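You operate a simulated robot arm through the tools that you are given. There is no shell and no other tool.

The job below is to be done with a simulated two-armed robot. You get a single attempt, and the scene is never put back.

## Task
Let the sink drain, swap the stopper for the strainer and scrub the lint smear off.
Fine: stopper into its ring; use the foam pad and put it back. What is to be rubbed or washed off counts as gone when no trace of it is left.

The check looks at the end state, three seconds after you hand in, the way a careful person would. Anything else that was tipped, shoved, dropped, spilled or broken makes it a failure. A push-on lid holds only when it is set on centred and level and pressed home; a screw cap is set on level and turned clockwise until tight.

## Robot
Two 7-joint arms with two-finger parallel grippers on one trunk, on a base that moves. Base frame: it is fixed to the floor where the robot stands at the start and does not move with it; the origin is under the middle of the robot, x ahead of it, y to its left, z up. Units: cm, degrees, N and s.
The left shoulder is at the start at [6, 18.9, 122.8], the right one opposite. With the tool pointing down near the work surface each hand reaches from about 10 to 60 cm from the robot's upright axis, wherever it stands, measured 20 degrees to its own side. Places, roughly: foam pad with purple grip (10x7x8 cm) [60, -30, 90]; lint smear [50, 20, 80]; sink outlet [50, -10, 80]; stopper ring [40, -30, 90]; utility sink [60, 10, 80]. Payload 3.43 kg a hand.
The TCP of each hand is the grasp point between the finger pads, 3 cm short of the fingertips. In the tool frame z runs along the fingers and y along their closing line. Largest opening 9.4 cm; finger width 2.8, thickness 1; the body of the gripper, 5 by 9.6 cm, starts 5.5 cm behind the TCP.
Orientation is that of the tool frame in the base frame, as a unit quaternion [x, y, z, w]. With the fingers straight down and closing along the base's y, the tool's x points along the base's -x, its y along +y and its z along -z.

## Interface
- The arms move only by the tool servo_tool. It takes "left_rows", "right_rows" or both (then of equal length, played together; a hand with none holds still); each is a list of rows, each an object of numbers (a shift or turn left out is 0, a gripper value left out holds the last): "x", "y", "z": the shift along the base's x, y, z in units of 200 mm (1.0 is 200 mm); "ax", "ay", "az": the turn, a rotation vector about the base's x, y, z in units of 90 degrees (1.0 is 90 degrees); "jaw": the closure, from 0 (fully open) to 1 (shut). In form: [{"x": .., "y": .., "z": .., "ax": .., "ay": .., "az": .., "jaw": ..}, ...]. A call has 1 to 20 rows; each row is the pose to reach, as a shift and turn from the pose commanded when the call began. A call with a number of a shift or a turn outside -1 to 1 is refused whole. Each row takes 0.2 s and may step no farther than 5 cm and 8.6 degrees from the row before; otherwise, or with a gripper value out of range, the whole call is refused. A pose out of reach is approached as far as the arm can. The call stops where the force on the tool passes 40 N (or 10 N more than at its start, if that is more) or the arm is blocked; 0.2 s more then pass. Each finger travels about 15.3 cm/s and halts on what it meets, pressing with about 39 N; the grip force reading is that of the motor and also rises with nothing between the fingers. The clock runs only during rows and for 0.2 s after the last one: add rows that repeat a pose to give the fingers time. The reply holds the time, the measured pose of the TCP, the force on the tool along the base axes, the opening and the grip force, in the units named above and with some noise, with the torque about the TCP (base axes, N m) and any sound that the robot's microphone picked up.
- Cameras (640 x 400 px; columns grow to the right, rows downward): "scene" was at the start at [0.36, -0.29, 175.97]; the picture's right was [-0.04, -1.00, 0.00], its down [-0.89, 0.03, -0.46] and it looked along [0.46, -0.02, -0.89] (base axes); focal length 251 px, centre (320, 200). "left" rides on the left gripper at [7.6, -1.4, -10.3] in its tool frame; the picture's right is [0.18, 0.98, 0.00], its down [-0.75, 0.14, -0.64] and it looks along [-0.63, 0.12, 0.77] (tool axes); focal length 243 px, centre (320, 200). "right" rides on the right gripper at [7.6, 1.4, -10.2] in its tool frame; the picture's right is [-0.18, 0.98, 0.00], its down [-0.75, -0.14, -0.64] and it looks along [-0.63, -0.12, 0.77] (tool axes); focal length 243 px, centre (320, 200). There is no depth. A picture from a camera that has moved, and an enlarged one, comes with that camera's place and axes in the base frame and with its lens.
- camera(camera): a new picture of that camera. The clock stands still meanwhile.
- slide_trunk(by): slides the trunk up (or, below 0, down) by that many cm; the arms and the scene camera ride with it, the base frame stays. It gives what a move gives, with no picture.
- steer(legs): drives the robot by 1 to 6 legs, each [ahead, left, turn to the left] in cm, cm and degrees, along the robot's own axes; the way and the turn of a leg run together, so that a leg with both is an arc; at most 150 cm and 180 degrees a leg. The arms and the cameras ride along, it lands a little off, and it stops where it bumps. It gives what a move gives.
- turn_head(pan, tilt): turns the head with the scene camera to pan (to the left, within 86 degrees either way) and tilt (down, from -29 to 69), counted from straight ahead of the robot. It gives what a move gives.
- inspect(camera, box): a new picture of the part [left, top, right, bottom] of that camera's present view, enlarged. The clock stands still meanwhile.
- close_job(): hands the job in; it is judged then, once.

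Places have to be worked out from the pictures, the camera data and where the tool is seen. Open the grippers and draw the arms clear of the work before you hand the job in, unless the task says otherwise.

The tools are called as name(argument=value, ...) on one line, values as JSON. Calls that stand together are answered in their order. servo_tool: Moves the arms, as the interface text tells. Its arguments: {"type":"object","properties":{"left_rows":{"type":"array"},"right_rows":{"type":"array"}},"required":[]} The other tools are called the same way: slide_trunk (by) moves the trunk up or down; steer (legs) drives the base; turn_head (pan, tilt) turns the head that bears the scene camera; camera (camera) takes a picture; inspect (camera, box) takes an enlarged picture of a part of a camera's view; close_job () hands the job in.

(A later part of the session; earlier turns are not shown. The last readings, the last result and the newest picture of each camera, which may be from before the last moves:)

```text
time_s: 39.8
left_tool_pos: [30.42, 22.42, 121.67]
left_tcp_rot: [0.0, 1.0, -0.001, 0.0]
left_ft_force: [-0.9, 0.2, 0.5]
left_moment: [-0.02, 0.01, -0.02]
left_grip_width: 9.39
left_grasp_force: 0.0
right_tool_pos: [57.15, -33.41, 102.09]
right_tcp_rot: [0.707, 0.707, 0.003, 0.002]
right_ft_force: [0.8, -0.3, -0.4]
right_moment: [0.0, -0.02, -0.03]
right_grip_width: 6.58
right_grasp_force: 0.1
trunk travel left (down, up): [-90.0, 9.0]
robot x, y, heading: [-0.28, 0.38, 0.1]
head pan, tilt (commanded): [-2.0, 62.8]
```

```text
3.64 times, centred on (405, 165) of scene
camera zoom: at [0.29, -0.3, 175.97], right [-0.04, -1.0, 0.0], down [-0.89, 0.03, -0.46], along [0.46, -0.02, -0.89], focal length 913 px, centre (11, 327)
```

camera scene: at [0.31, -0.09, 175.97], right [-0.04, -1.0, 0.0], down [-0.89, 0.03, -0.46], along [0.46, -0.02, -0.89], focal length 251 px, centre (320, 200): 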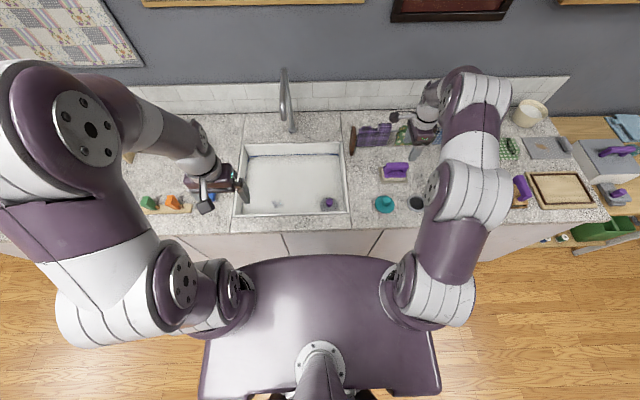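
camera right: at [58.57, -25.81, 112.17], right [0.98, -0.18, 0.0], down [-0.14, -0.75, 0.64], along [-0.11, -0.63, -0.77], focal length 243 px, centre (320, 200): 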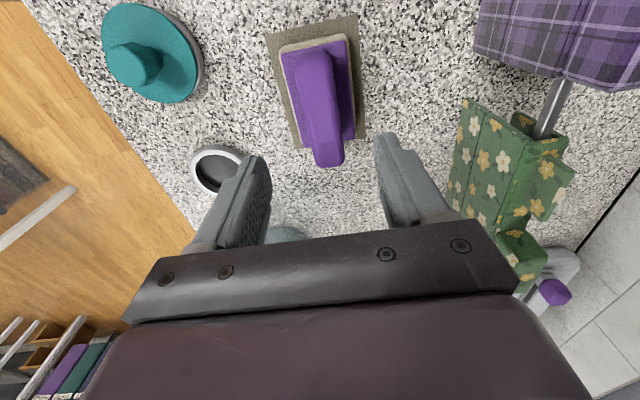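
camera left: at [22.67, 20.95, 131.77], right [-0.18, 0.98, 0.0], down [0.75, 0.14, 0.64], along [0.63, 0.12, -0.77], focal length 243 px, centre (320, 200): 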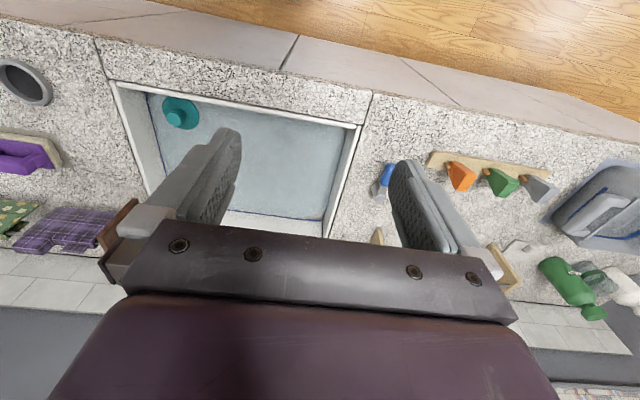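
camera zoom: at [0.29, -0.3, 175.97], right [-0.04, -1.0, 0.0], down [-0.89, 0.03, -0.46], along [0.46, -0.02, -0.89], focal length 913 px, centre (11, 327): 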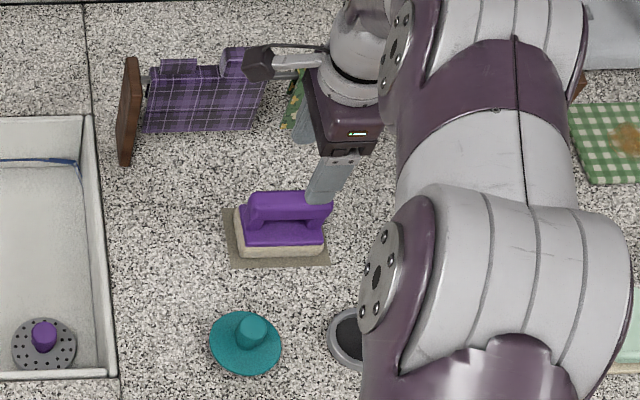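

The bar's middle works out at (57.4,-32.5); the tool needs +0.25 in x and +0.9 in y. I correct, descend to z≈96.5 and look again.

servo_tool(right_rows=[{"x": 0.012, "y": 0.045}, {"x": 0.012, "y": 0.045, "z": -0.15}, {"x": 0.012, "y": 0.045, "z": -0.28}, {"x": 0.012, "y": 0.045, "z": -0.28}])

camera(camera="right")

inspect(camera="scene", box=[360, 140, 430, 200])

```text
time_s: 40.8
left_tool_pos: [30.3, 22.52, 121.62]
left_tcp_rot: [0.0, 1.0, 0.0, 0.0]
left_ft_force: [-0.2, 0.6, 0.2]
left_moment: [0.0, -0.02, -0.01]
left_grip_width: 9.41
left_grasp_force: 0.1
right_tool_pos: [57.62, -32.39, 96.54]
right_tcp_rot: [0.707, 0.707, 0.002, 0.002]
right_ft_force: [-0.4, -0.4, -0.2]
right_moment: [-0.01, 0.01, 0.02]
right_grip_width: 6.58
right_grasp_force: 0.0
trunk travel left (down, up): [-90.0, 9.0]
robot x, y, heading: [-0.04, 0.22, -0.1]
head pan, tilt (commanded): [-2.0, 62.8]
```

```text
taken
camera right: at [58.9, -24.87, 106.67], right [0.98, -0.18, 0.0], down [-0.14, -0.75, 0.64], along [-0.12, -0.63, -0.77], focal length 243 px, centre (320, 200)
```

right: 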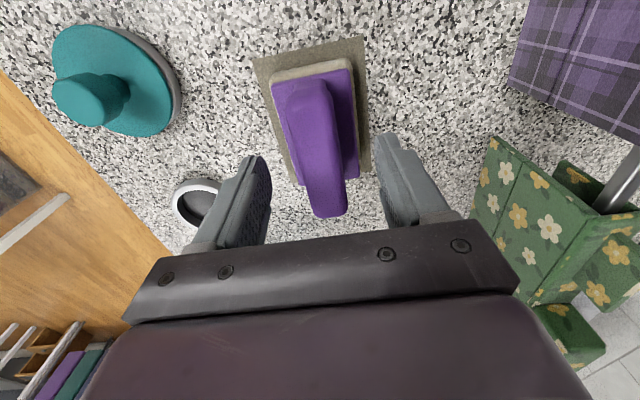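

```text
6.67 times, centred on (395, 170) of scene
camera zoom: at [0.28, -0.23, 175.97], right [-0.04, -1.0, 0.0], down [-0.89, 0.03, -0.46], along [0.46, -0.02, -0.89], focal length 1674 px, centre (-180, 400)
```

zoom: 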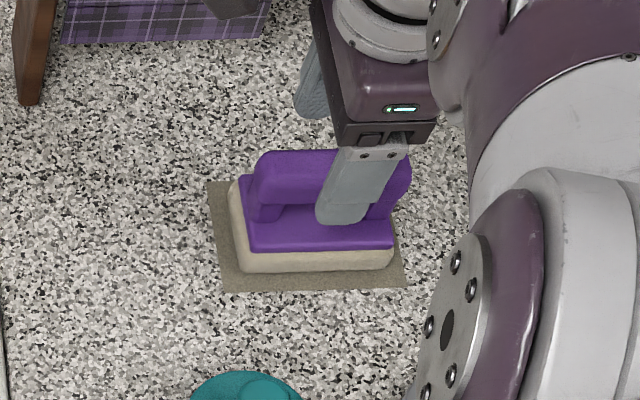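

The bar is centred between the fingers. I lower about 3.8 cm to bring the tips just above the base plate, then close on the bar.

servo_tool(right_rows=[{"z": -0.08}, {"z": -0.14}, {"z": -0.17}, {"z": -0.19}, {"z": -0.19}])

camera(camera="right")

inspect(camera="scene", box=[360, 140, 430, 200])

```text
time_s: 42.0
left_tool_pos: [30.37, 22.36, 121.66]
left_tcp_rot: [0.0, 1.0, -0.001, 0.0]
left_ft_force: [0.2, 0.0, 0.2]
left_moment: [0.01, -0.02, 0.02]
left_grip_width: 9.39
left_grasp_force: 0.1
right_tool_pos: [57.54, -32.38, 92.71]
right_tcp_rot: [0.707, 0.707, 0.0, 0.002]
right_ft_force: [-0.2, 0.3, 0.4]
right_moment: [0.01, -0.01, 0.0]
right_grip_width: 6.56
right_grasp_force: 0.1
trunk travel left (down, up): [-90.0, 9.0]
robot x, y, heading: [0.28, 0.36, 0.3]
head pan, tilt (commanded): [-2.0, 62.8]
```

```text
taken
camera right: at [58.94, -24.8, 102.9], right [0.98, -0.18, 0.0], down [-0.14, -0.75, 0.64], along [-0.12, -0.63, -0.77], focal length 243 px, centre (320, 200)
```

right: 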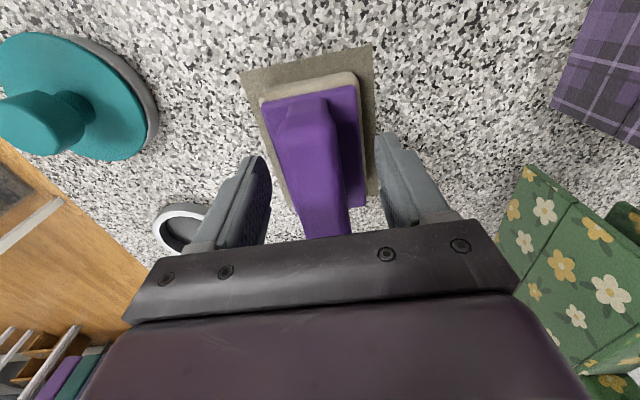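

```text
6.67 times, centred on (395, 170) of scene
camera zoom: at [0.32, -0.29, 175.97], right [-0.04, -1.0, 0.0], down [-0.89, 0.03, -0.46], along [0.46, -0.02, -0.89], focal length 1674 px, centre (-180, 400)
```

zoom: 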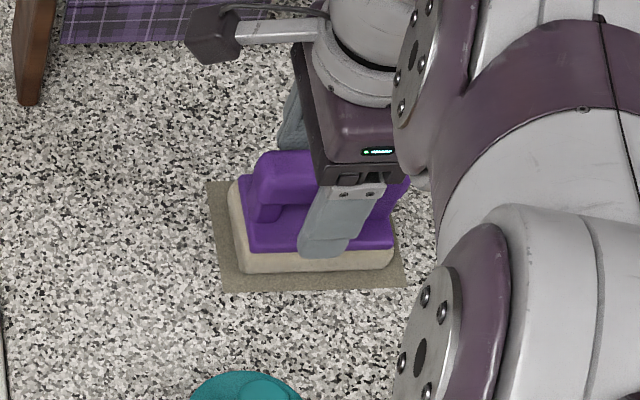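

The fingers straddle the bar at the right height with no contact force. I close on it.

servo_tool(right_rows=[{"jaw": 0.6}, {"jaw": 1.0}, {"jaw": 1.0}, {"jaw": 1.0}])

camera(camera="right")

inspect(camera="scene", box=[360, 140, 430, 200])

```text
time_s: 43.0
left_tool_pos: [30.49, 22.3, 121.55]
left_tcp_rot: [0.0, 1.0, 0.0, 0.0]
left_ft_force: [-1.0, -0.2, 0.3]
left_moment: [-0.02, 0.01, 0.01]
left_grip_width: 9.38
left_grasp_force: 0.1
right_tool_pos: [57.57, -32.5, 92.67]
right_tcp_rot: [0.707, 0.707, 0.001, 0.001]
right_ft_force: [0.7, -0.1, 0.4]
right_moment: [-0.03, -0.01, -0.02]
right_grip_width: 3.14
right_grasp_force: 38.6
trunk travel left (down, up): [-90.0, 9.0]
robot x, y, heading: [-0.15, 0.21, 0.1]
head pan, tilt (commanded): [-2.0, 62.8]
```

```text
taken
camera right: at [58.95, -24.81, 102.9], right [0.98, -0.18, 0.0], down [-0.14, -0.75, 0.64], along [-0.12, -0.63, -0.77], focal length 243 px, centre (320, 200)
```

right: 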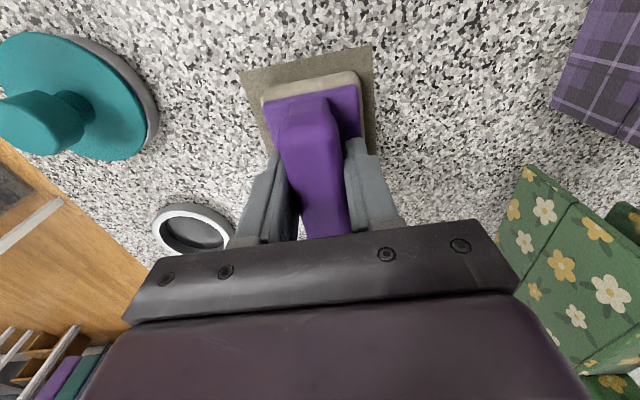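

```text
6.67 times, centred on (395, 170) of scene
camera zoom: at [0.34, -0.3, 175.97], right [-0.04, -1.0, 0.0], down [-0.89, 0.03, -0.46], along [0.46, -0.02, -0.89], focal length 1674 px, centre (-180, 400)
```

zoom: 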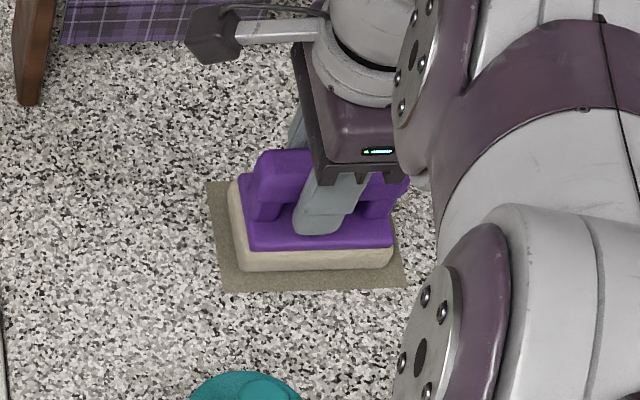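

The pad is held at 3.14 cm; its home pose is TCP (57.57,-32.45,92.7). Before carrying it over the sink I tilt the head up to see the faucet and left arm clearances.

turn_head(pan=8, tilt=40)

camera(camera="scene")

```text
time_s: 43.8
left_tool_pos: [30.34, 22.54, 121.56]
left_tcp_rot: [0.0, 1.0, 0.0, 0.0]
left_ft_force: [0.0, 0.2, -1.2]
left_moment: [-0.02, 0.04, -0.01]
left_grip_width: 9.41
left_grasp_force: 0.0
right_tool_pos: [57.6, -32.34, 92.65]
right_tcp_rot: [0.707, 0.707, 0.001, 0.001]
right_ft_force: [-0.4, 0.0, 0.5]
right_moment: [0.0, 0.0, 0.02]
right_grip_width: 3.13
right_grasp_force: 39.3
trunk travel left (down, up): [-90.0, 9.0]
robot x, y, heading: [-0.2, 0.23, 0.0]
head pan, tilt (commanded): [8.0, 40.0]
```

```text
taken
camera scene: at [2.42, 1.1, 178.95], right [0.14, -0.99, 0.0], down [-0.64, -0.09, -0.77], along [0.76, 0.11, -0.64], focal length 251 px, centre (320, 200)
```

scene: 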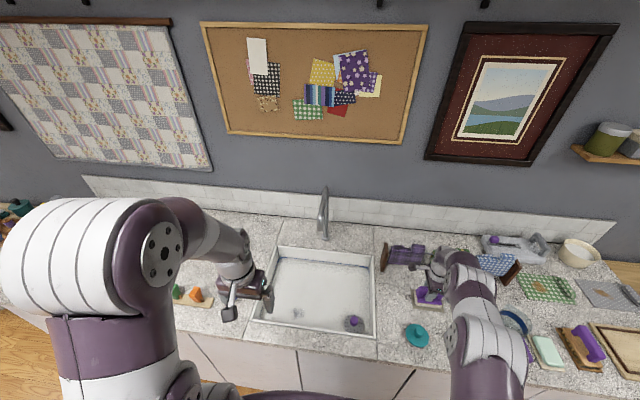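

I zoom on the faucet to judge how far it reaches over the sink.

inspect(camera="scene", box=[240, 170, 400, 350])

```text
2.22 times, centred on (320, 260) of scene
camera zoom: at [2.42, 1.1, 178.95], right [0.14, -0.99, 0.0], down [-0.64, -0.09, -0.77], along [0.76, 0.11, -0.64], focal length 558 px, centre (320, 67)
```

zoom: 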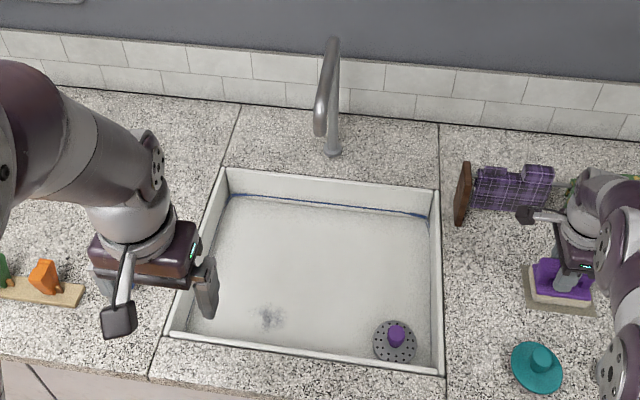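

The gooseneck ends around x≈70, well behind my work area at x≤56. I lift the pad and move the left arm aside to the left at the same time.

servo_tool(right_rows=[{"z": 0.05}, {"z": 0.15}, {"z": 0.35}, {"z": 0.55}, {"z": 0.75}, {"z": 0.85}, {"z": 0.85, "x": -0.05, "y": 0.2}, {"z": 0.85, "x": -0.1, "y": 0.4}], left_rows=[{"y": 0.1, "z": 0.03}, {"y": 0.2, "z": 0.06}, {"y": 0.3, "z": 0.1}, {"y": 0.4, "x": -0.05, "z": 0.15}, {"y": 0.5, "x": -0.1, "z": 0.2}, {"y": 0.6, "x": -0.15, "z": 0.25}, {"y": 0.7, "x": -0.2, "z": 0.25}, {"y": 0.75, "x": -0.25, "z": 0.25}])

camera(camera="scene")

camera(camera="right")

```text
time_s: 45.6
left_tool_pos: [25.45, 37.66, 126.31]
left_tcp_rot: [0.0, 1.0, -0.001, 0.0]
left_ft_force: [0.4, -0.4, 0.1]
left_moment: [-0.04, -0.02, -0.01]
left_grip_width: 9.39
left_grasp_force: 0.1
right_tool_pos: [55.5, -24.17, 109.85]
right_tcp_rot: [0.707, 0.707, 0.001, 0.003]
right_ft_force: [-0.5, 0.0, -0.1]
right_moment: [0.0, -0.01, -0.04]
right_grip_width: 3.13
right_grasp_force: 38.9
trunk travel left (down, up): [-90.0, 9.0]
robot x, y, heading: [-0.38, -0.18, 0.2]
head pan, tilt (commanded): [8.0, 40.0]
```

```text
taken
camera scene: at [2.29, 1.4, 178.96], right [0.14, -0.99, 0.0], down [-0.64, -0.09, -0.77], along [0.76, 0.11, -0.64], focal length 251 px, centre (320, 200)
```

scene: 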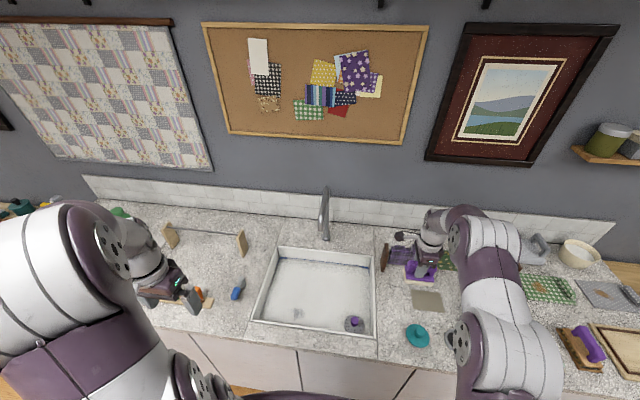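

```text
taken
camera right: at [56.84, -16.53, 120.1], right [0.98, -0.18, 0.0], down [-0.14, -0.75, 0.64], along [-0.12, -0.63, -0.77], focal length 243 px, centre (320, 200)
```

right: 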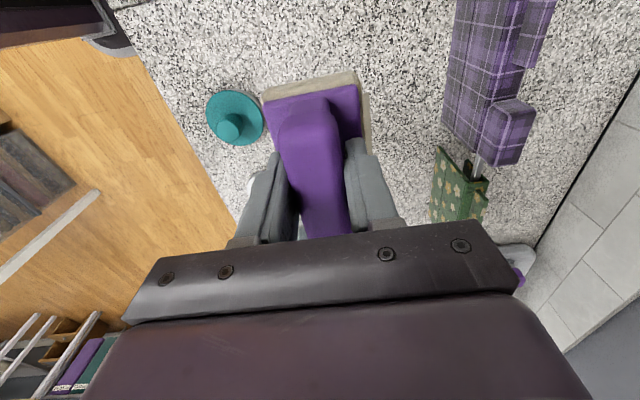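

The pad came up cleanly and the mat at its place is visible. I carry it over the sink toward the smear.

servo_tool(right_rows=[{"y": 0.2, "x": -0.03}, {"y": 0.4, "x": -0.06}, {"y": 0.6, "x": -0.09}, {"y": 0.8, "x": -0.12}, {"y": 1.0, "x": -0.15}])

servo_tool(right_rows=[{"y": 0.2, "x": -0.03}, {"y": 0.4, "x": -0.06}, {"y": 0.6, "x": -0.09}, {"y": 0.7, "x": -0.1}, {"y": 0.7, "x": -0.1}])

camera(camera="scene")

camera(camera="right")

```text
time_s: 46.8
left_tool_pos: [25.54, 37.56, 126.25]
left_tcp_rot: [0.0, 1.0, -0.001, 0.0]
left_ft_force: [0.3, 0.0, 0.0]
left_moment: [-0.03, -0.02, 0.01]
left_grip_width: 9.41
left_grasp_force: 0.1
right_tool_pos: [52.56, -4.14, 109.58]
right_tcp_rot: [0.708, 0.707, 0.001, 0.002]
right_ft_force: [0.0, 0.4, -1.2]
right_moment: [-0.02, 0.02, -0.01]
right_grip_width: 3.14
right_grasp_force: 39.0
trunk travel left (down, up): [-90.0, 9.0]
robot x, y, heading: [-0.05, -0.03, -0.1]
head pan, tilt (commanded): [8.0, 40.0]
```

```text
time_s: 48.0
left_tool_pos: [25.59, 37.38, 126.39]
left_tcp_rot: [0.0, 1.0, 0.001, 0.0]
left_ft_force: [0.4, -0.6, 0.5]
left_moment: [-0.03, 0.03, 0.01]
left_grip_width: 9.37
left_grasp_force: 0.0
right_tool_pos: [50.7, 9.81, 109.89]
right_tcp_rot: [0.708, 0.707, 0.002, 0.001]
right_ft_force: [-0.5, -0.3, -0.1]
right_moment: [0.01, -0.01, 0.0]
right_grip_width: 3.14
right_grasp_force: 39.2
trunk travel left (down, up): [-90.0, 9.0]
robot x, y, heading: [-0.19, 0.18, -0.0]
head pan, tilt (commanded): [8.0, 40.0]
```

```text
taken
camera scene: at [2.42, 1.11, 178.96], right [0.14, -0.99, 0.0], down [-0.64, -0.09, -0.77], along [0.76, 0.11, -0.64], focal length 251 px, centre (320, 200)
```

scene: 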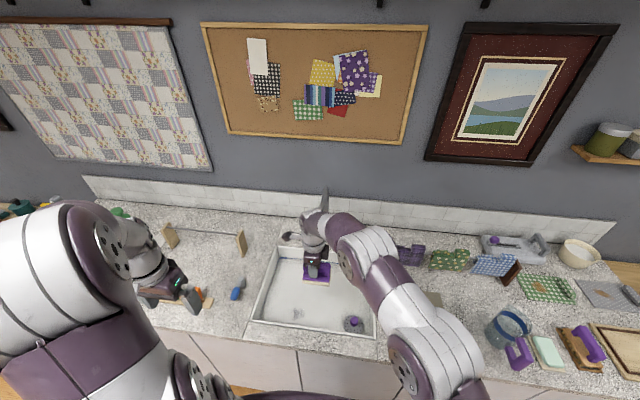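

```text
taken
camera right: at [52.03, 17.39, 120.04], right [0.98, -0.18, 0.0], down [-0.14, -0.75, 0.64], along [-0.12, -0.63, -0.77], focal length 243 px, centre (320, 200)
```

right: 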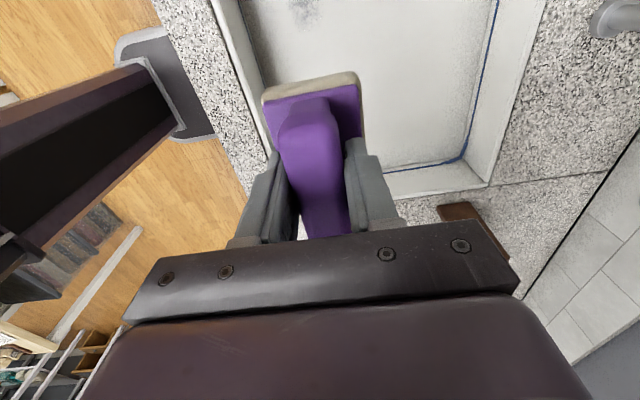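

The smear is visible in the wrist view near (49.3,17.3). I move over it and start down to z≈88, checking reach.

servo_tool(right_rows=[{"y": 0.19, "x": -0.03}, {"y": 0.37, "x": -0.06}, {"y": 0.37, "x": -0.06, "z": -0.2}, {"y": 0.37, "x": -0.06, "z": -0.4}, {"y": 0.37, "x": -0.06, "z": -0.6}, {"y": 0.37, "x": -0.06, "z": -0.8}, {"y": 0.37, "x": -0.06, "z": -1.0}, {"y": 0.37, "x": -0.06, "z": -1.0}])

camera(camera="scene")

camera(camera="right")

```text
time_s: 49.8
left_tool_pos: [25.6, 37.38, 126.35]
left_tcp_rot: [0.0, 1.0, 0.0, 0.0]
left_ft_force: [-0.7, -0.1, -0.9]
left_moment: [-0.01, -0.01, 0.0]
left_grip_width: 9.38
left_grasp_force: 0.1
right_tool_pos: [48.59, 16.03, 90.64]
right_tcp_rot: [0.708, 0.707, 0.001, 0.002]
right_ft_force: [-0.5, 0.2, -1.0]
right_moment: [0.0, 0.0, 0.01]
right_grip_width: 3.14
right_grasp_force: 39.6
right hand out of reach, approached as far as the arm can: row 2, 3, 6, 7, 8
trunk travel left (down, up): [-90.0, 9.0]
robot x, y, heading: [-0.2, -0.02, 0.0]
head pan, tilt (commanded): [8.0, 40.0]
```

```text
taken
camera scene: at [2.39, 1.13, 178.96], right [0.14, -0.99, 0.0], down [-0.64, -0.09, -0.77], along [0.76, 0.11, -0.64], focal length 251 px, centre (320, 200)
```

scene: 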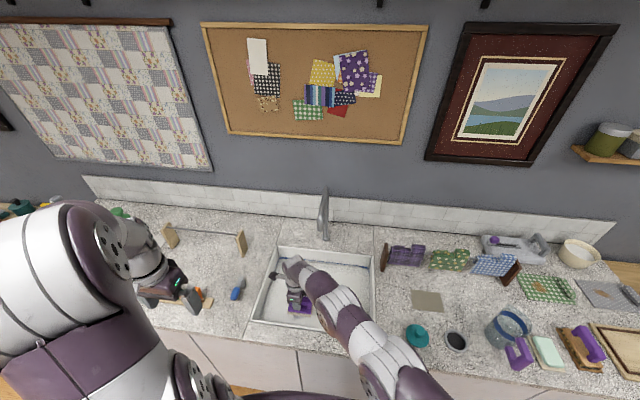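

```text
taken
camera right: at [49.87, 23.53, 100.82], right [0.98, -0.18, 0.0], down [-0.14, -0.75, 0.64], along [-0.12, -0.63, -0.77], focal length 243 px, centre (320, 200)
```

right: 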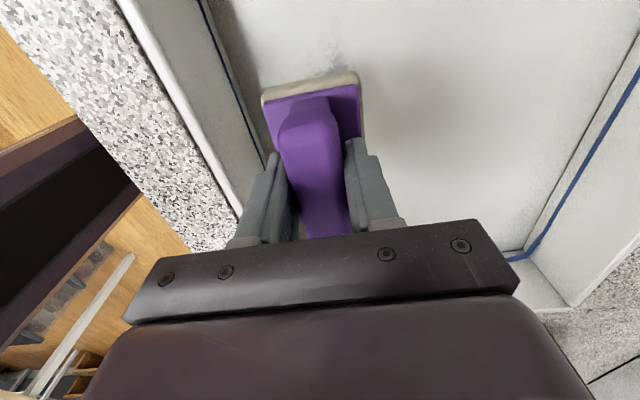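

The right arm hits its reach limit at y≈16. I'll raise the pad, bring it back to y≈6, and then shift the base left about 12 cm.

servo_tool(right_rows=[{"z": 0.2}, {"z": 0.4}, {"z": 0.6}, {"z": 0.8}, {"z": 1.0, "y": -0.1}, {"z": 1.0, "y": -0.3}, {"z": 1.0, "y": -0.5}, {"z": 1.0, "y": -0.65}, {"z": 1.0, "y": -0.65}])

camera(camera="scene")

```text
time_s: 51.8
left_tool_pos: [25.67, 37.45, 126.39]
left_tcp_rot: [0.0, 1.0, 0.0, 0.0]
left_ft_force: [0.5, 0.3, -0.1]
left_moment: [0.0, -0.01, -0.01]
left_grip_width: 9.39
left_grasp_force: 0.0
right_tool_pos: [48.34, 3.25, 110.75]
right_tcp_rot: [0.707, 0.708, 0.002, 0.002]
right_ft_force: [0.7, -0.2, 0.1]
right_moment: [-0.05, -0.01, 0.0]
right_grip_width: 3.15
right_grasp_force: 39.2
trunk travel left (down, up): [-90.0, 9.0]
robot x, y, heading: [-0.04, -0.43, 0.2]
head pan, tilt (commanded): [8.0, 40.0]
```

```text
taken
camera scene: at [2.46, 1.17, 178.96], right [0.14, -0.99, 0.0], down [-0.64, -0.09, -0.77], along [0.76, 0.11, -0.64], focal length 251 px, centre (320, 200)
```

scene: 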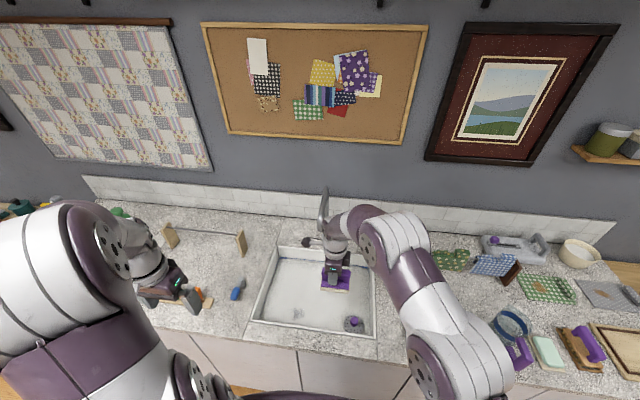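

The floor to the left looked clear in the first pictures. I drive the base 14 cm to the left with the hands high.

steer(legs=[[0, 14, 0]])

camera(camera="scene")

camera(camera="right")

```text
time_s: 53.2
left_tool_pos: [25.56, 51.11, 126.39]
left_tcp_rot: [0.001, 1.0, 0.001, 0.0]
left_ft_force: [1.0, -0.6, -0.5]
left_moment: [0.02, -0.02, 0.03]
left_grip_width: 9.4
left_grasp_force: 0.0
right_tool_pos: [48.49, 17.17, 110.89]
right_tcp_rot: [0.706, 0.708, 0.001, 0.001]
right_ft_force: [-0.4, 0.2, -1.1]
right_moment: [0.04, 0.04, -0.04]
right_grip_width: 3.14
right_grasp_force: 39.1
trunk travel left (down, up): [-90.0, 9.0]
robot x, y, heading: [-0.05, 13.9, -0.2]
head pan, tilt (commanded): [8.0, 40.0]
```

```text
taken
camera scene: at [2.42, 14.79, 178.96], right [0.14, -0.99, 0.0], down [-0.64, -0.09, -0.77], along [0.76, 0.11, -0.64], focal length 251 px, centre (320, 200)
```

scene: 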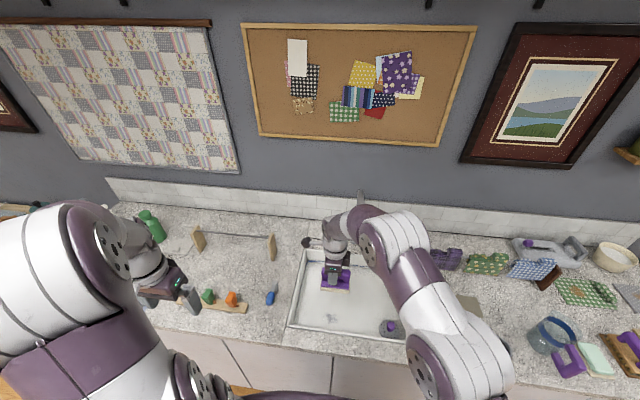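

```text
taken
camera right: at [49.75, 24.7, 121.08], right [0.98, -0.18, 0.0], down [-0.14, -0.75, 0.64], along [-0.12, -0.63, -0.77], focal length 243 px, centre (320, 200)
```

right: 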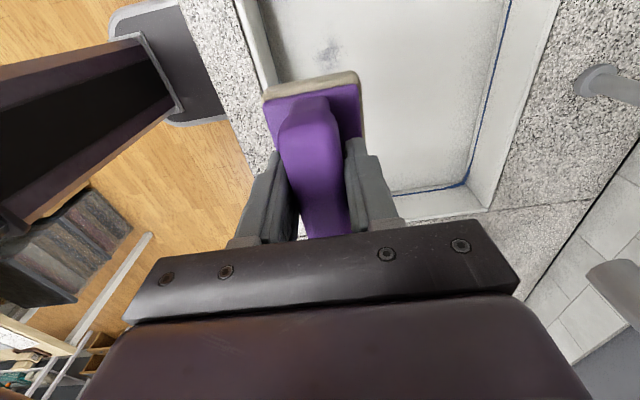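

The base is now at y=13.9 and the smear measures at about (50.2,18.1). I move over it and descend to z≈91.

servo_tool(right_rows=[{"x": 0.085, "y": 0.045}, {"x": 0.085, "y": 0.045, "z": -0.2}, {"x": 0.085, "y": 0.045, "z": -0.4}, {"x": 0.085, "y": 0.045, "z": -0.6}, {"x": 0.085, "y": 0.045, "z": -0.8}, {"x": 0.085, "y": 0.045, "z": -1.0}, {"x": 0.085, "y": 0.045, "z": -1.0}])

turn_head(pan=8, tilt=60)

camera(camera="scene")

camera(camera="right")

```text
time_s: 54.8
left_tool_pos: [25.6, 51.3, 126.47]
left_tcp_rot: [0.001, 1.0, 0.001, 0.001]
left_ft_force: [-0.1, -0.2, -0.3]
left_moment: [-0.03, 0.02, 0.03]
left_grip_width: 9.42
left_grasp_force: 0.1
right_tool_pos: [49.85, 18.07, 90.94]
right_tcp_rot: [0.707, 0.707, 0.002, 0.001]
right_ft_force: [-0.2, -0.1, 0.7]
right_moment: [0.02, 0.03, 0.01]
right_grip_width: 3.16
right_grasp_force: 38.3
trunk travel left (down, up): [-90.0, 9.0]
robot x, y, heading: [-0.01, 13.69, 0.2]
head pan, tilt (commanded): [8.0, 40.0]
```

```text
time_s: 55.6
left_tool_pos: [25.67, 51.42, 126.34]
left_tcp_rot: [0.0, 1.0, 0.0, 0.0]
left_ft_force: [-0.8, 0.0, 0.3]
left_moment: [0.01, -0.04, -0.01]
left_grip_width: 9.37
left_grasp_force: 0.0
right_tool_pos: [50.01, 18.14, 90.88]
right_tcp_rot: [0.708, 0.707, 0.001, 0.001]
right_ft_force: [0.2, -0.9, -0.4]
right_moment: [-0.01, 0.03, 0.0]
right_grip_width: 3.11
right_grasp_force: 38.6
trunk travel left (down, up): [-90.0, 9.0]
robot x, y, heading: [0.04, 13.85, 0.1]
head pan, tilt (commanded): [8.0, 60.0]
```

```text
taken
camera scene: at [0.61, 14.82, 176.29], right [0.14, -0.99, 0.0], down [-0.86, -0.12, -0.5], along [0.5, 0.07, -0.87], focal length 251 px, centre (320, 200)
```

scene: 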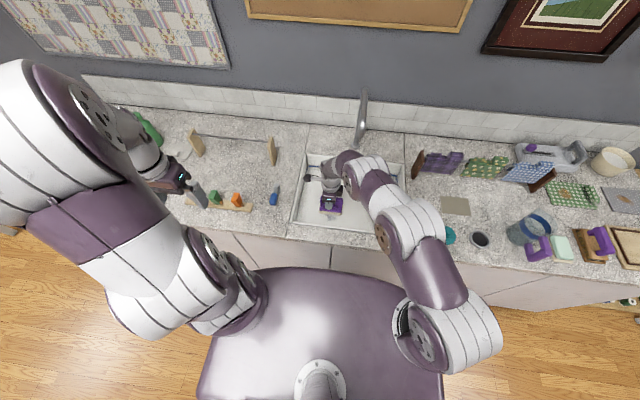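

```text
taken
camera right: at [51.34, 25.61, 101.13], right [0.98, -0.18, 0.0], down [-0.14, -0.75, 0.64], along [-0.12, -0.63, -0.77], focal length 243 px, centre (320, 200)
```

right: 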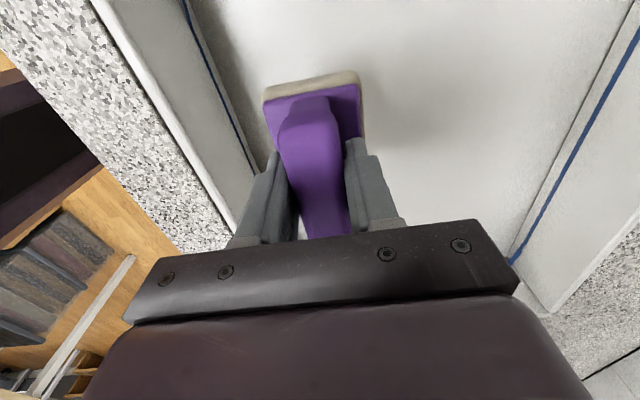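

The hand reaches the spot. I zoom on the sink to compare pad and smear.

inspect(camera="scene", box=[285, 145, 413, 245])

```text
4.00 times, centred on (349, 195) of scene
camera zoom: at [0.61, 14.82, 176.29], right [0.14, -0.99, 0.0], down [-0.86, -0.12, -0.5], along [0.5, 0.07, -0.87], focal length 1004 px, centre (204, 220)
```

zoom: 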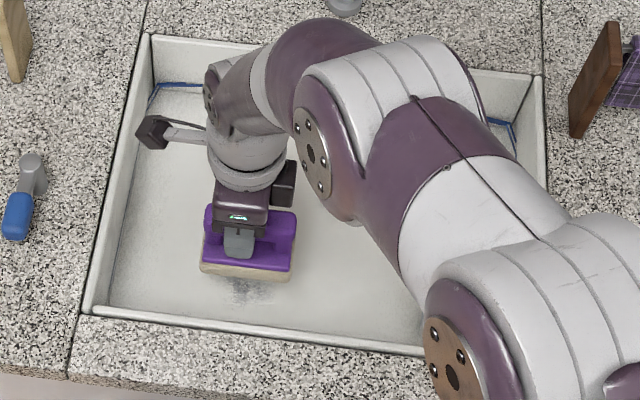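

Pad hovers right over the smear. I lower quickly to z≈84 and then slowly to find contact.

servo_tool(right_rows=[{"z": -0.12}, {"z": -0.24}, {"z": -0.32}, {"z": -0.345}, {"z": -0.355}, {"z": -0.365}, {"z": -0.37}])

inspect(camera="scene", box=[285, 145, 413, 245])

```text
time_s: 57.2
left_tool_pos: [25.58, 51.44, 126.49]
left_tcp_rot: [0.0, 1.0, 0.0, 0.0]
left_ft_force: [-0.4, 0.4, 0.2]
left_moment: [0.01, 0.02, 0.03]
left_grip_width: 9.4
left_grasp_force: 0.1
right_tool_pos: [50.2, 18.26, 83.6]
right_tcp_rot: [0.706, 0.708, 0.002, 0.002]
right_ft_force: [0.7, -0.6, -0.7]
right_moment: [-0.02, -0.03, 0.0]
right_grip_width: 3.17
right_grasp_force: 38.5
trunk travel left (down, up): [-90.0, 9.0]
robot x, y, heading: [0.13, 13.62, 0.0]
head pan, tilt (commanded): [8.0, 60.0]
```

```text
4.00 times, centred on (349, 195) of scene
camera zoom: at [0.61, 14.82, 176.29], right [0.14, -0.99, 0.0], down [-0.86, -0.12, -0.5], along [0.49, 0.07, -0.87], focal length 1004 px, centre (204, 220)
```

zoom: 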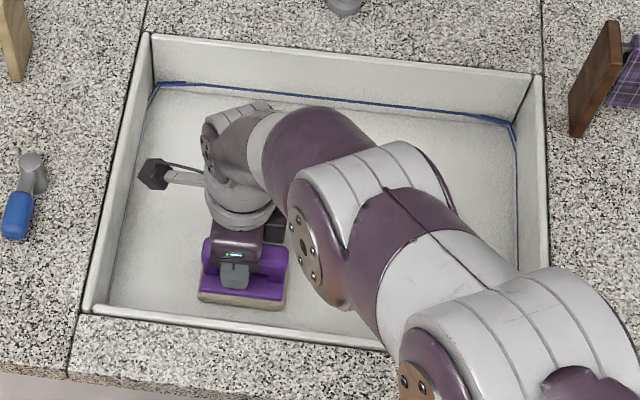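

No contact yet at z≈83.6; I continue down in 2 mm steps.

servo_tool(right_rows=[{"z": -0.01}, {"z": -0.02}, {"z": -0.03}, {"z": -0.04}])

```text
time_s: 58.2
left_tool_pos: [25.12, 51.22, 126.66]
left_tcp_rot: [0.0, 1.0, 0.001, 0.002]
left_ft_force: [-0.1, -0.5, -0.1]
left_moment: [0.04, 0.04, 0.0]
left_grip_width: 9.39
left_grasp_force: 0.0
right_tool_pos: [50.14, 18.31, 83.08]
right_tcp_rot: [0.707, 0.707, 0.006, 0.003]
right_ft_force: [-1.1, -6.1, 36.8]
right_moment: [-0.53, 0.39, 0.06]
right_grip_width: 3.12
right_grasp_force: 38.7
trunk travel left (down, up): [-90.0, 9.0]
robot x, y, heading: [-0.15, 14.05, 0.1]
head pan, tilt (commanded): [8.0, 60.0]
```

Contact with 37 N at z≈83. I back off to a lighter pressure and scrub with strokes in x and y over the smear.

servo_tool(right_rows=[{"z": 0.012}, {"z": 0.012, "x": 0.07}, {"z": 0.012, "x": 0.12}, {"z": 0.012, "x": 0.0}, {"z": 0.012, "x": -0.1}, {"z": 0.012, "x": 0.0, "y": 0.05}, {"z": 0.012, "x": 0.1, "y": 0.1}, {"z": 0.012, "x": 0.0, "y": 0.1}, {"z": 0.012, "x": -0.1, "y": 0.1}, {"z": 0.012, "x": 0.0, "y": 0.02}, {"z": 0.012, "x": 0.1, "y": -0.08}, {"z": 0.012, "x": 0.0, "y": -0.1}, {"z": 0.012, "x": -0.1, "y": -0.1}, {"z": 0.012, "x": 0.0, "y": 0.0}, {"z": 0.012, "x": 0.0, "y": 0.12}, {"z": 0.012, "x": 0.0, "y": 0.0}, {"z": 0.012, "x": 0.0, "y": -0.12}, {"z": 0.012, "x": 0.0, "y": 0.0}])

inspect(camera="scene", box=[285, 145, 413, 245])

```text
time_s: 58.7
left_tool_pos: [25.3, 51.31, 126.31]
left_tcp_rot: [0.0, 1.0, 0.0, 0.002]
left_ft_force: [0.8, 0.2, -0.3]
left_moment: [-0.01, 0.0, -0.02]
left_grip_width: 9.41
left_grasp_force: 0.0
right_tool_pos: [50.23, 18.22, 83.33]
right_tcp_rot: [0.707, 0.707, 0.001, 0.001]
right_ft_force: [-7.9, -4.1, 17.3]
right_moment: [0.23, 0.02, 0.1]
right_grip_width: 3.13
right_grasp_force: 39.2
trunk travel left (down, up): [-90.0, 9.0]
robot x, y, heading: [-0.11, 13.79, 0.0]
head pan, tilt (commanded): [8.0, 60.0]
stopped in row 2 (right hand): the force on the tool passed its limit at 63 N (the readings are from after the stop); the commanded pose is now the measured one
```

```text
4.00 times, centred on (349, 195) of scene
camera zoom: at [0.24, 14.71, 176.25], right [0.14, -0.99, 0.0], down [-0.86, -0.12, -0.5], along [0.5, 0.07, -0.86], focal length 1004 px, centre (204, 220)
```

zoom: 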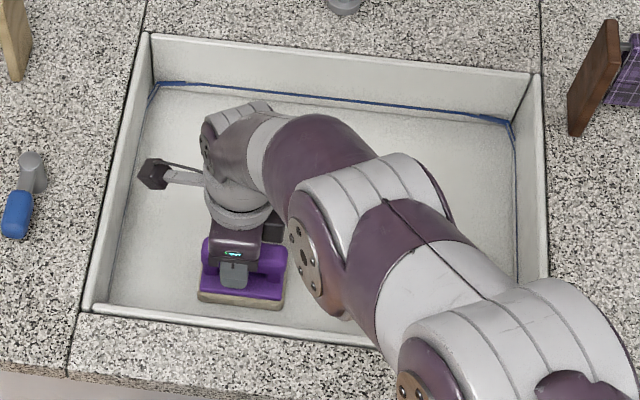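

The stroke spiked the force, so I use lighter pressure (about 8–10 N) and smaller steps of about 0.7 cm.

servo_tool(right_rows=[{"z": 0.006}, {"z": 0.006, "x": 0.03}, {"z": 0.006, "x": 0.06}, {"z": 0.006, "x": 0.09}, {"z": 0.006, "x": 0.12}, {"z": 0.006, "x": 0.09}, {"z": 0.006, "x": 0.06}, {"z": 0.006, "x": 0.03}, {"z": 0.006, "x": 0.0}, {"z": 0.006, "x": -0.03}, {"z": 0.006, "x": -0.06}, {"z": 0.006, "x": -0.09}, {"z": 0.006, "x": -0.12}, {"z": 0.006, "x": -0.09}, {"z": 0.006, "x": -0.06}, {"z": 0.006, "x": -0.03}, {"z": 0.006, "x": 0.0}])

inspect(camera="scene", box=[285, 145, 413, 245])

```text
time_s: 62.3
left_tool_pos: [25.4, 51.28, 126.45]
left_tcp_rot: [0.0, 1.0, 0.0, 0.0]
left_ft_force: [0.3, -0.6, -0.2]
left_moment: [0.0, -0.03, 0.0]
left_grip_width: 9.43
left_grasp_force: 0.0
right_tool_pos: [50.32, 18.39, 83.16]
right_tcp_rot: [0.707, 0.708, 0.001, 0.0]
right_ft_force: [-6.5, 0.6, 13.6]
right_moment: [-0.06, 0.17, -0.04]
right_grip_width: 3.16
right_grasp_force: 38.8
right hand out of reach, approached as far as the arm can: row 5
trunk travel left (down, up): [-90.0, 9.0]
robot x, y, heading: [-0.08, 13.87, -0.2]
head pan, tilt (commanded): [8.0, 60.0]
```

```text
4.00 times, centred on (349, 195) of scene
camera zoom: at [0.33, 14.79, 176.29], right [0.14, -0.99, 0.0], down [-0.86, -0.12, -0.5], along [0.5, 0.07, -0.87], focal length 1004 px, centre (204, 220)
```

zoom: 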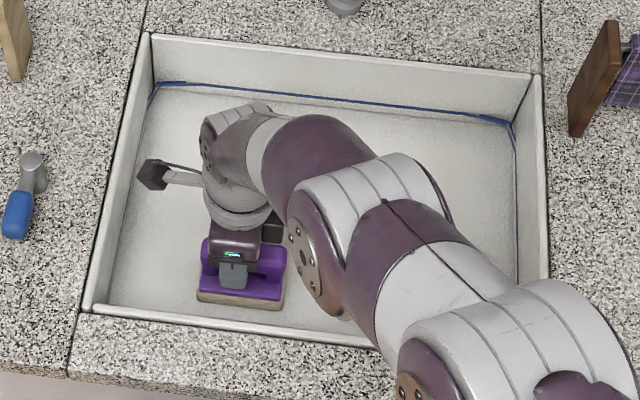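

Strokes in x went through with about 14 N. Now strokes in y and with some x offset.

servo_tool(right_rows=[{"y": 0.035}, {"y": 0.07}, {"y": 0.105}, {"y": 0.14}, {"y": 0.105, "x": -0.03}, {"y": 0.07, "x": -0.06}, {"y": 0.035, "x": -0.06}, {"y": 0.0, "x": -0.06}, {"y": -0.035, "x": -0.06}, {"y": -0.07, "x": -0.06}, {"y": -0.105, "x": -0.06}, {"y": -0.14, "x": -0.04}, {"y": -0.14, "x": 0.0}, {"y": -0.105, "x": 0.03}, {"y": -0.07, "x": 0.06}, {"y": -0.035, "x": 0.06}, {"y": 0.0, "x": 0.06}, {"y": 0.035, "x": 0.06}, {"y": 0.07, "x": 0.05}, {"y": 0.1, "x": 0.03}])

servo_tool(right_rows=[{"y": -0.035, "x": -0.03}, {"y": -0.07, "x": -0.06}, {"y": -0.1, "x": -0.09}, {"y": -0.1, "x": -0.12}, {"y": -0.1, "x": -0.09}, {"y": -0.1, "x": -0.06}, {"y": -0.1, "x": -0.03}, {"y": -0.1, "x": 0.0}, {"y": -0.1, "x": 0.03}, {"y": -0.12, "x": 0.0}, {"y": -0.14, "x": -0.03}, {"y": -0.16, "x": -0.06}, {"y": -0.16, "x": -0.09}, {"y": -0.13, "x": -0.09}, {"y": -0.1, "x": -0.06}])

```text
time_s: 66.5
left_tool_pos: [25.58, 51.4, 126.27]
left_tcp_rot: [0.0, 1.0, 0.001, 0.0]
left_ft_force: [0.6, 0.4, 0.0]
left_moment: [0.0, 0.01, -0.04]
left_grip_width: 9.4
left_grasp_force: 0.1
right_tool_pos: [52.64, 20.21, 84.6]
right_tcp_rot: [0.713, 0.701, 0.014, 0.004]
right_ft_force: [-0.2, 0.3, 0.5]
right_moment: [0.0, 0.02, -0.01]
right_grip_width: 3.13
right_grasp_force: 38.8
trunk travel left (down, up): [-90.0, 9.0]
robot x, y, heading: [-0.07, 14.44, 0.3]
head pan, tilt (commanded): [8.0, 60.0]
```

```text
time_s: 69.7
left_tool_pos: [25.72, 51.3, 126.27]
left_tcp_rot: [0.0, 1.0, 0.0, 0.001]
left_ft_force: [0.0, -0.2, -0.2]
left_moment: [-0.03, 0.01, -0.01]
left_grip_width: 9.39
left_grasp_force: 0.0
right_tool_pos: [49.59, 18.37, 83.04]
right_tcp_rot: [0.707, 0.707, 0.0, 0.0]
right_ft_force: [0.2, 0.9, -1.1]
right_moment: [-0.01, -0.02, 0.01]
right_grip_width: 3.13
right_grasp_force: 39.3
trunk travel left (down, up): [-90.0, 9.0]
robot x, y, heading: [-0.03, 14.05, 0.3]
head pan, tilt (commanded): [8.0, 60.0]
```

Some strokes near (52,20) rode at the edge of reach and lifted off. I lift the pad and move it aside to inspect the smear.

servo_tool(right_rows=[{"z": 0.1}, {"z": 0.3}, {"z": 0.5}, {"z": 0.7}, {"z": 0.7, "y": -0.2}, {"z": 0.7, "y": -0.4}, {"z": 0.7, "y": -0.5}])

inspect(camera="scene", box=[285, 165, 365, 235])

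camera(camera="right")

```text
time_s: 71.3
left_tool_pos: [25.59, 51.28, 126.35]
left_tcp_rot: [0.001, 1.0, 0.0, 0.0]
left_ft_force: [1.7, -1.1, 0.3]
left_moment: [0.0, 0.02, 0.0]
left_grip_width: 9.41
left_grasp_force: 0.1
right_tool_pos: [49.69, 8.37, 97.21]
right_tcp_rot: [0.707, 0.707, 0.0, 0.0]
right_ft_force: [-0.2, 0.3, -1.3]
right_moment: [0.01, 0.04, -0.02]
right_grip_width: 3.13
right_grasp_force: 38.6
trunk travel left (down, up): [-90.0, 9.0]
robot x, y, heading: [0.08, 13.87, -0.1]
head pan, tilt (commanded): [8.0, 60.0]
```

```text
5.71 times, centred on (325, 200) of scene
camera zoom: at [0.58, 14.82, 176.29], right [0.14, -0.99, 0.0], down [-0.86, -0.12, -0.5], along [0.5, 0.07, -0.87], focal length 1435 px, centre (291, 200)
```

zoom: 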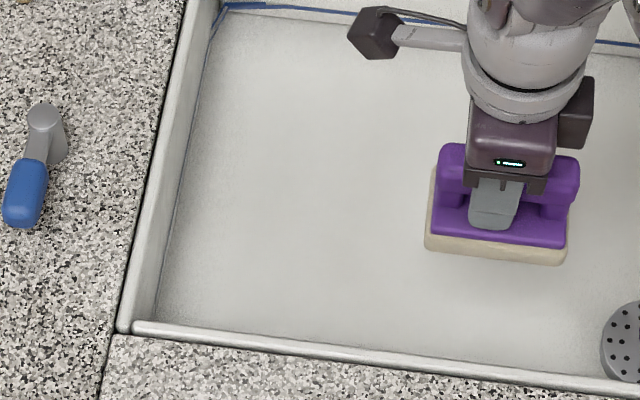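

```text
taken
camera right: at [51.1, 16.04, 107.48], right [0.98, -0.18, 0.0], down [-0.14, -0.75, 0.64], along [-0.12, -0.63, -0.77], focal length 243 px, centre (320, 200)
```

right: 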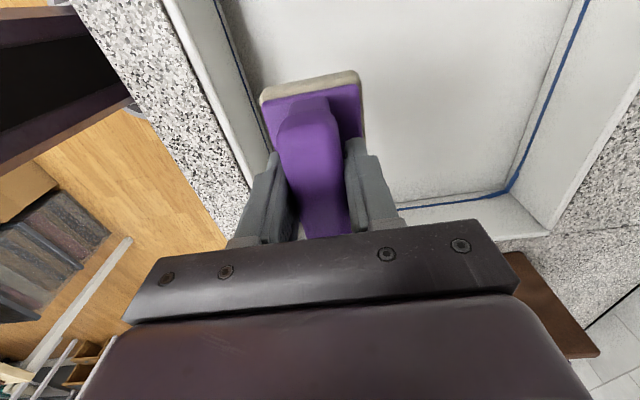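

No smear visible any more; I zoom tightly at its place and compare with a view from the wrist camera.

inspect(camera="scene", box=[304, 198, 352, 228])

inspect(camera="right", box=[220, 0, 420, 110])

```text
13.33 times, centred on (328, 213) of scene
camera zoom: at [0.58, 14.82, 176.29], right [0.14, -0.99, 0.0], down [-0.86, -0.12, -0.5], along [0.5, 0.07, -0.87], focal length 3348 px, centre (213, 27)
```

zoom: 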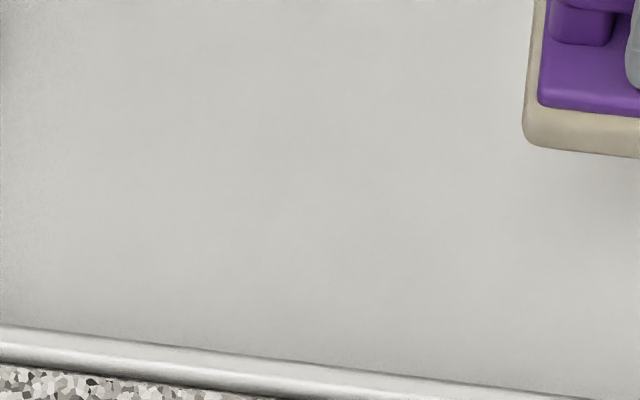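

```text
3.20 times, centred on (320, 55) of right
camera zoom: at [51.1, 16.04, 107.48], right [0.98, -0.18, 0.0], down [-0.14, -0.75, 0.64], along [-0.12, -0.63, -0.77], focal length 776 px, centre (320, 664)
```

zoom: 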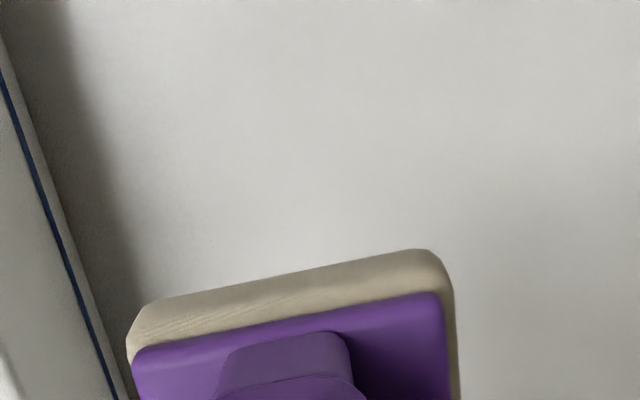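

It looks clean. For certainty I raise the hand to the earlier vantage (y≈17, z≈110), from which the smear was clearly visible in the wrist camera, and check again.

servo_tool(right_rows=[{"z": 0.2, "y": 0.1}, {"z": 0.4, "y": 0.2}, {"z": 0.6, "y": 0.3}, {"z": 0.68, "y": 0.42}, {"z": 0.68, "y": 0.42}])

camera(camera="right")

inspect(camera="right", box=[260, 0, 420, 80])

inspect(camera="scene", box=[304, 198, 352, 228])

```text
time_s: 72.5
left_tool_pos: [25.66, 51.36, 126.4]
left_tcp_rot: [0.0, 1.0, 0.0, -0.001]
left_ft_force: [0.2, 0.1, -0.2]
left_moment: [-0.02, 0.0, 0.05]
left_grip_width: 9.4
left_grasp_force: 0.0
right_tool_pos: [49.57, 16.96, 110.81]
right_tcp_rot: [0.707, 0.707, -0.001, 0.0]
right_ft_force: [0.7, -1.0, 0.2]
right_moment: [0.0, 0.05, 0.0]
right_grip_width: 3.14
right_grasp_force: 39.1
trunk travel left (down, up): [-90.0, 9.0]
robot x, y, heading: [0.28, 13.7, 0.0]
head pan, tilt (commanded): [8.0, 60.0]
```

```text
taken
camera right: at [50.99, 24.59, 120.89], right [0.98, -0.18, 0.0], down [-0.14, -0.75, 0.64], along [-0.12, -0.63, -0.77], focal length 243 px, centre (320, 200)
```

right: 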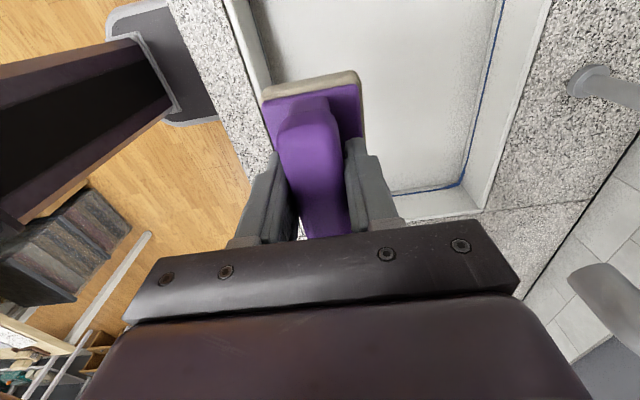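

```text
4.00 times, centred on (340, 40) of right
camera zoom: at [50.99, 24.59, 120.89], right [0.98, -0.18, 0.0], down [-0.14, -0.75, 0.64], along [-0.12, -0.63, -0.77], focal length 970 px, centre (240, 840)
```

zoom: 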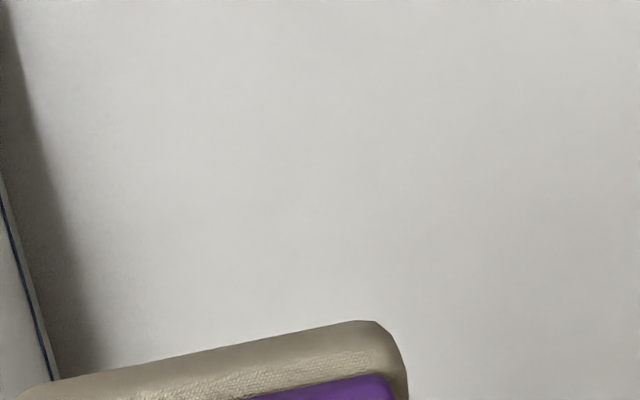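

```text
13.33 times, centred on (328, 213) of scene
camera zoom: at [0.63, 14.78, 176.29], right [0.14, -0.99, 0.0], down [-0.86, -0.12, -0.5], along [0.49, 0.07, -0.87], focal length 3348 px, centre (213, 27)
```

zoom: 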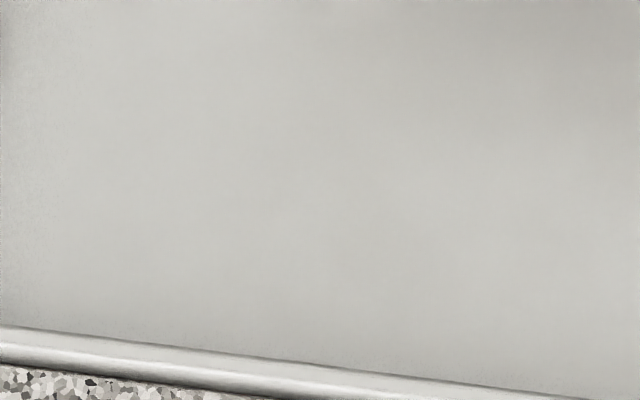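

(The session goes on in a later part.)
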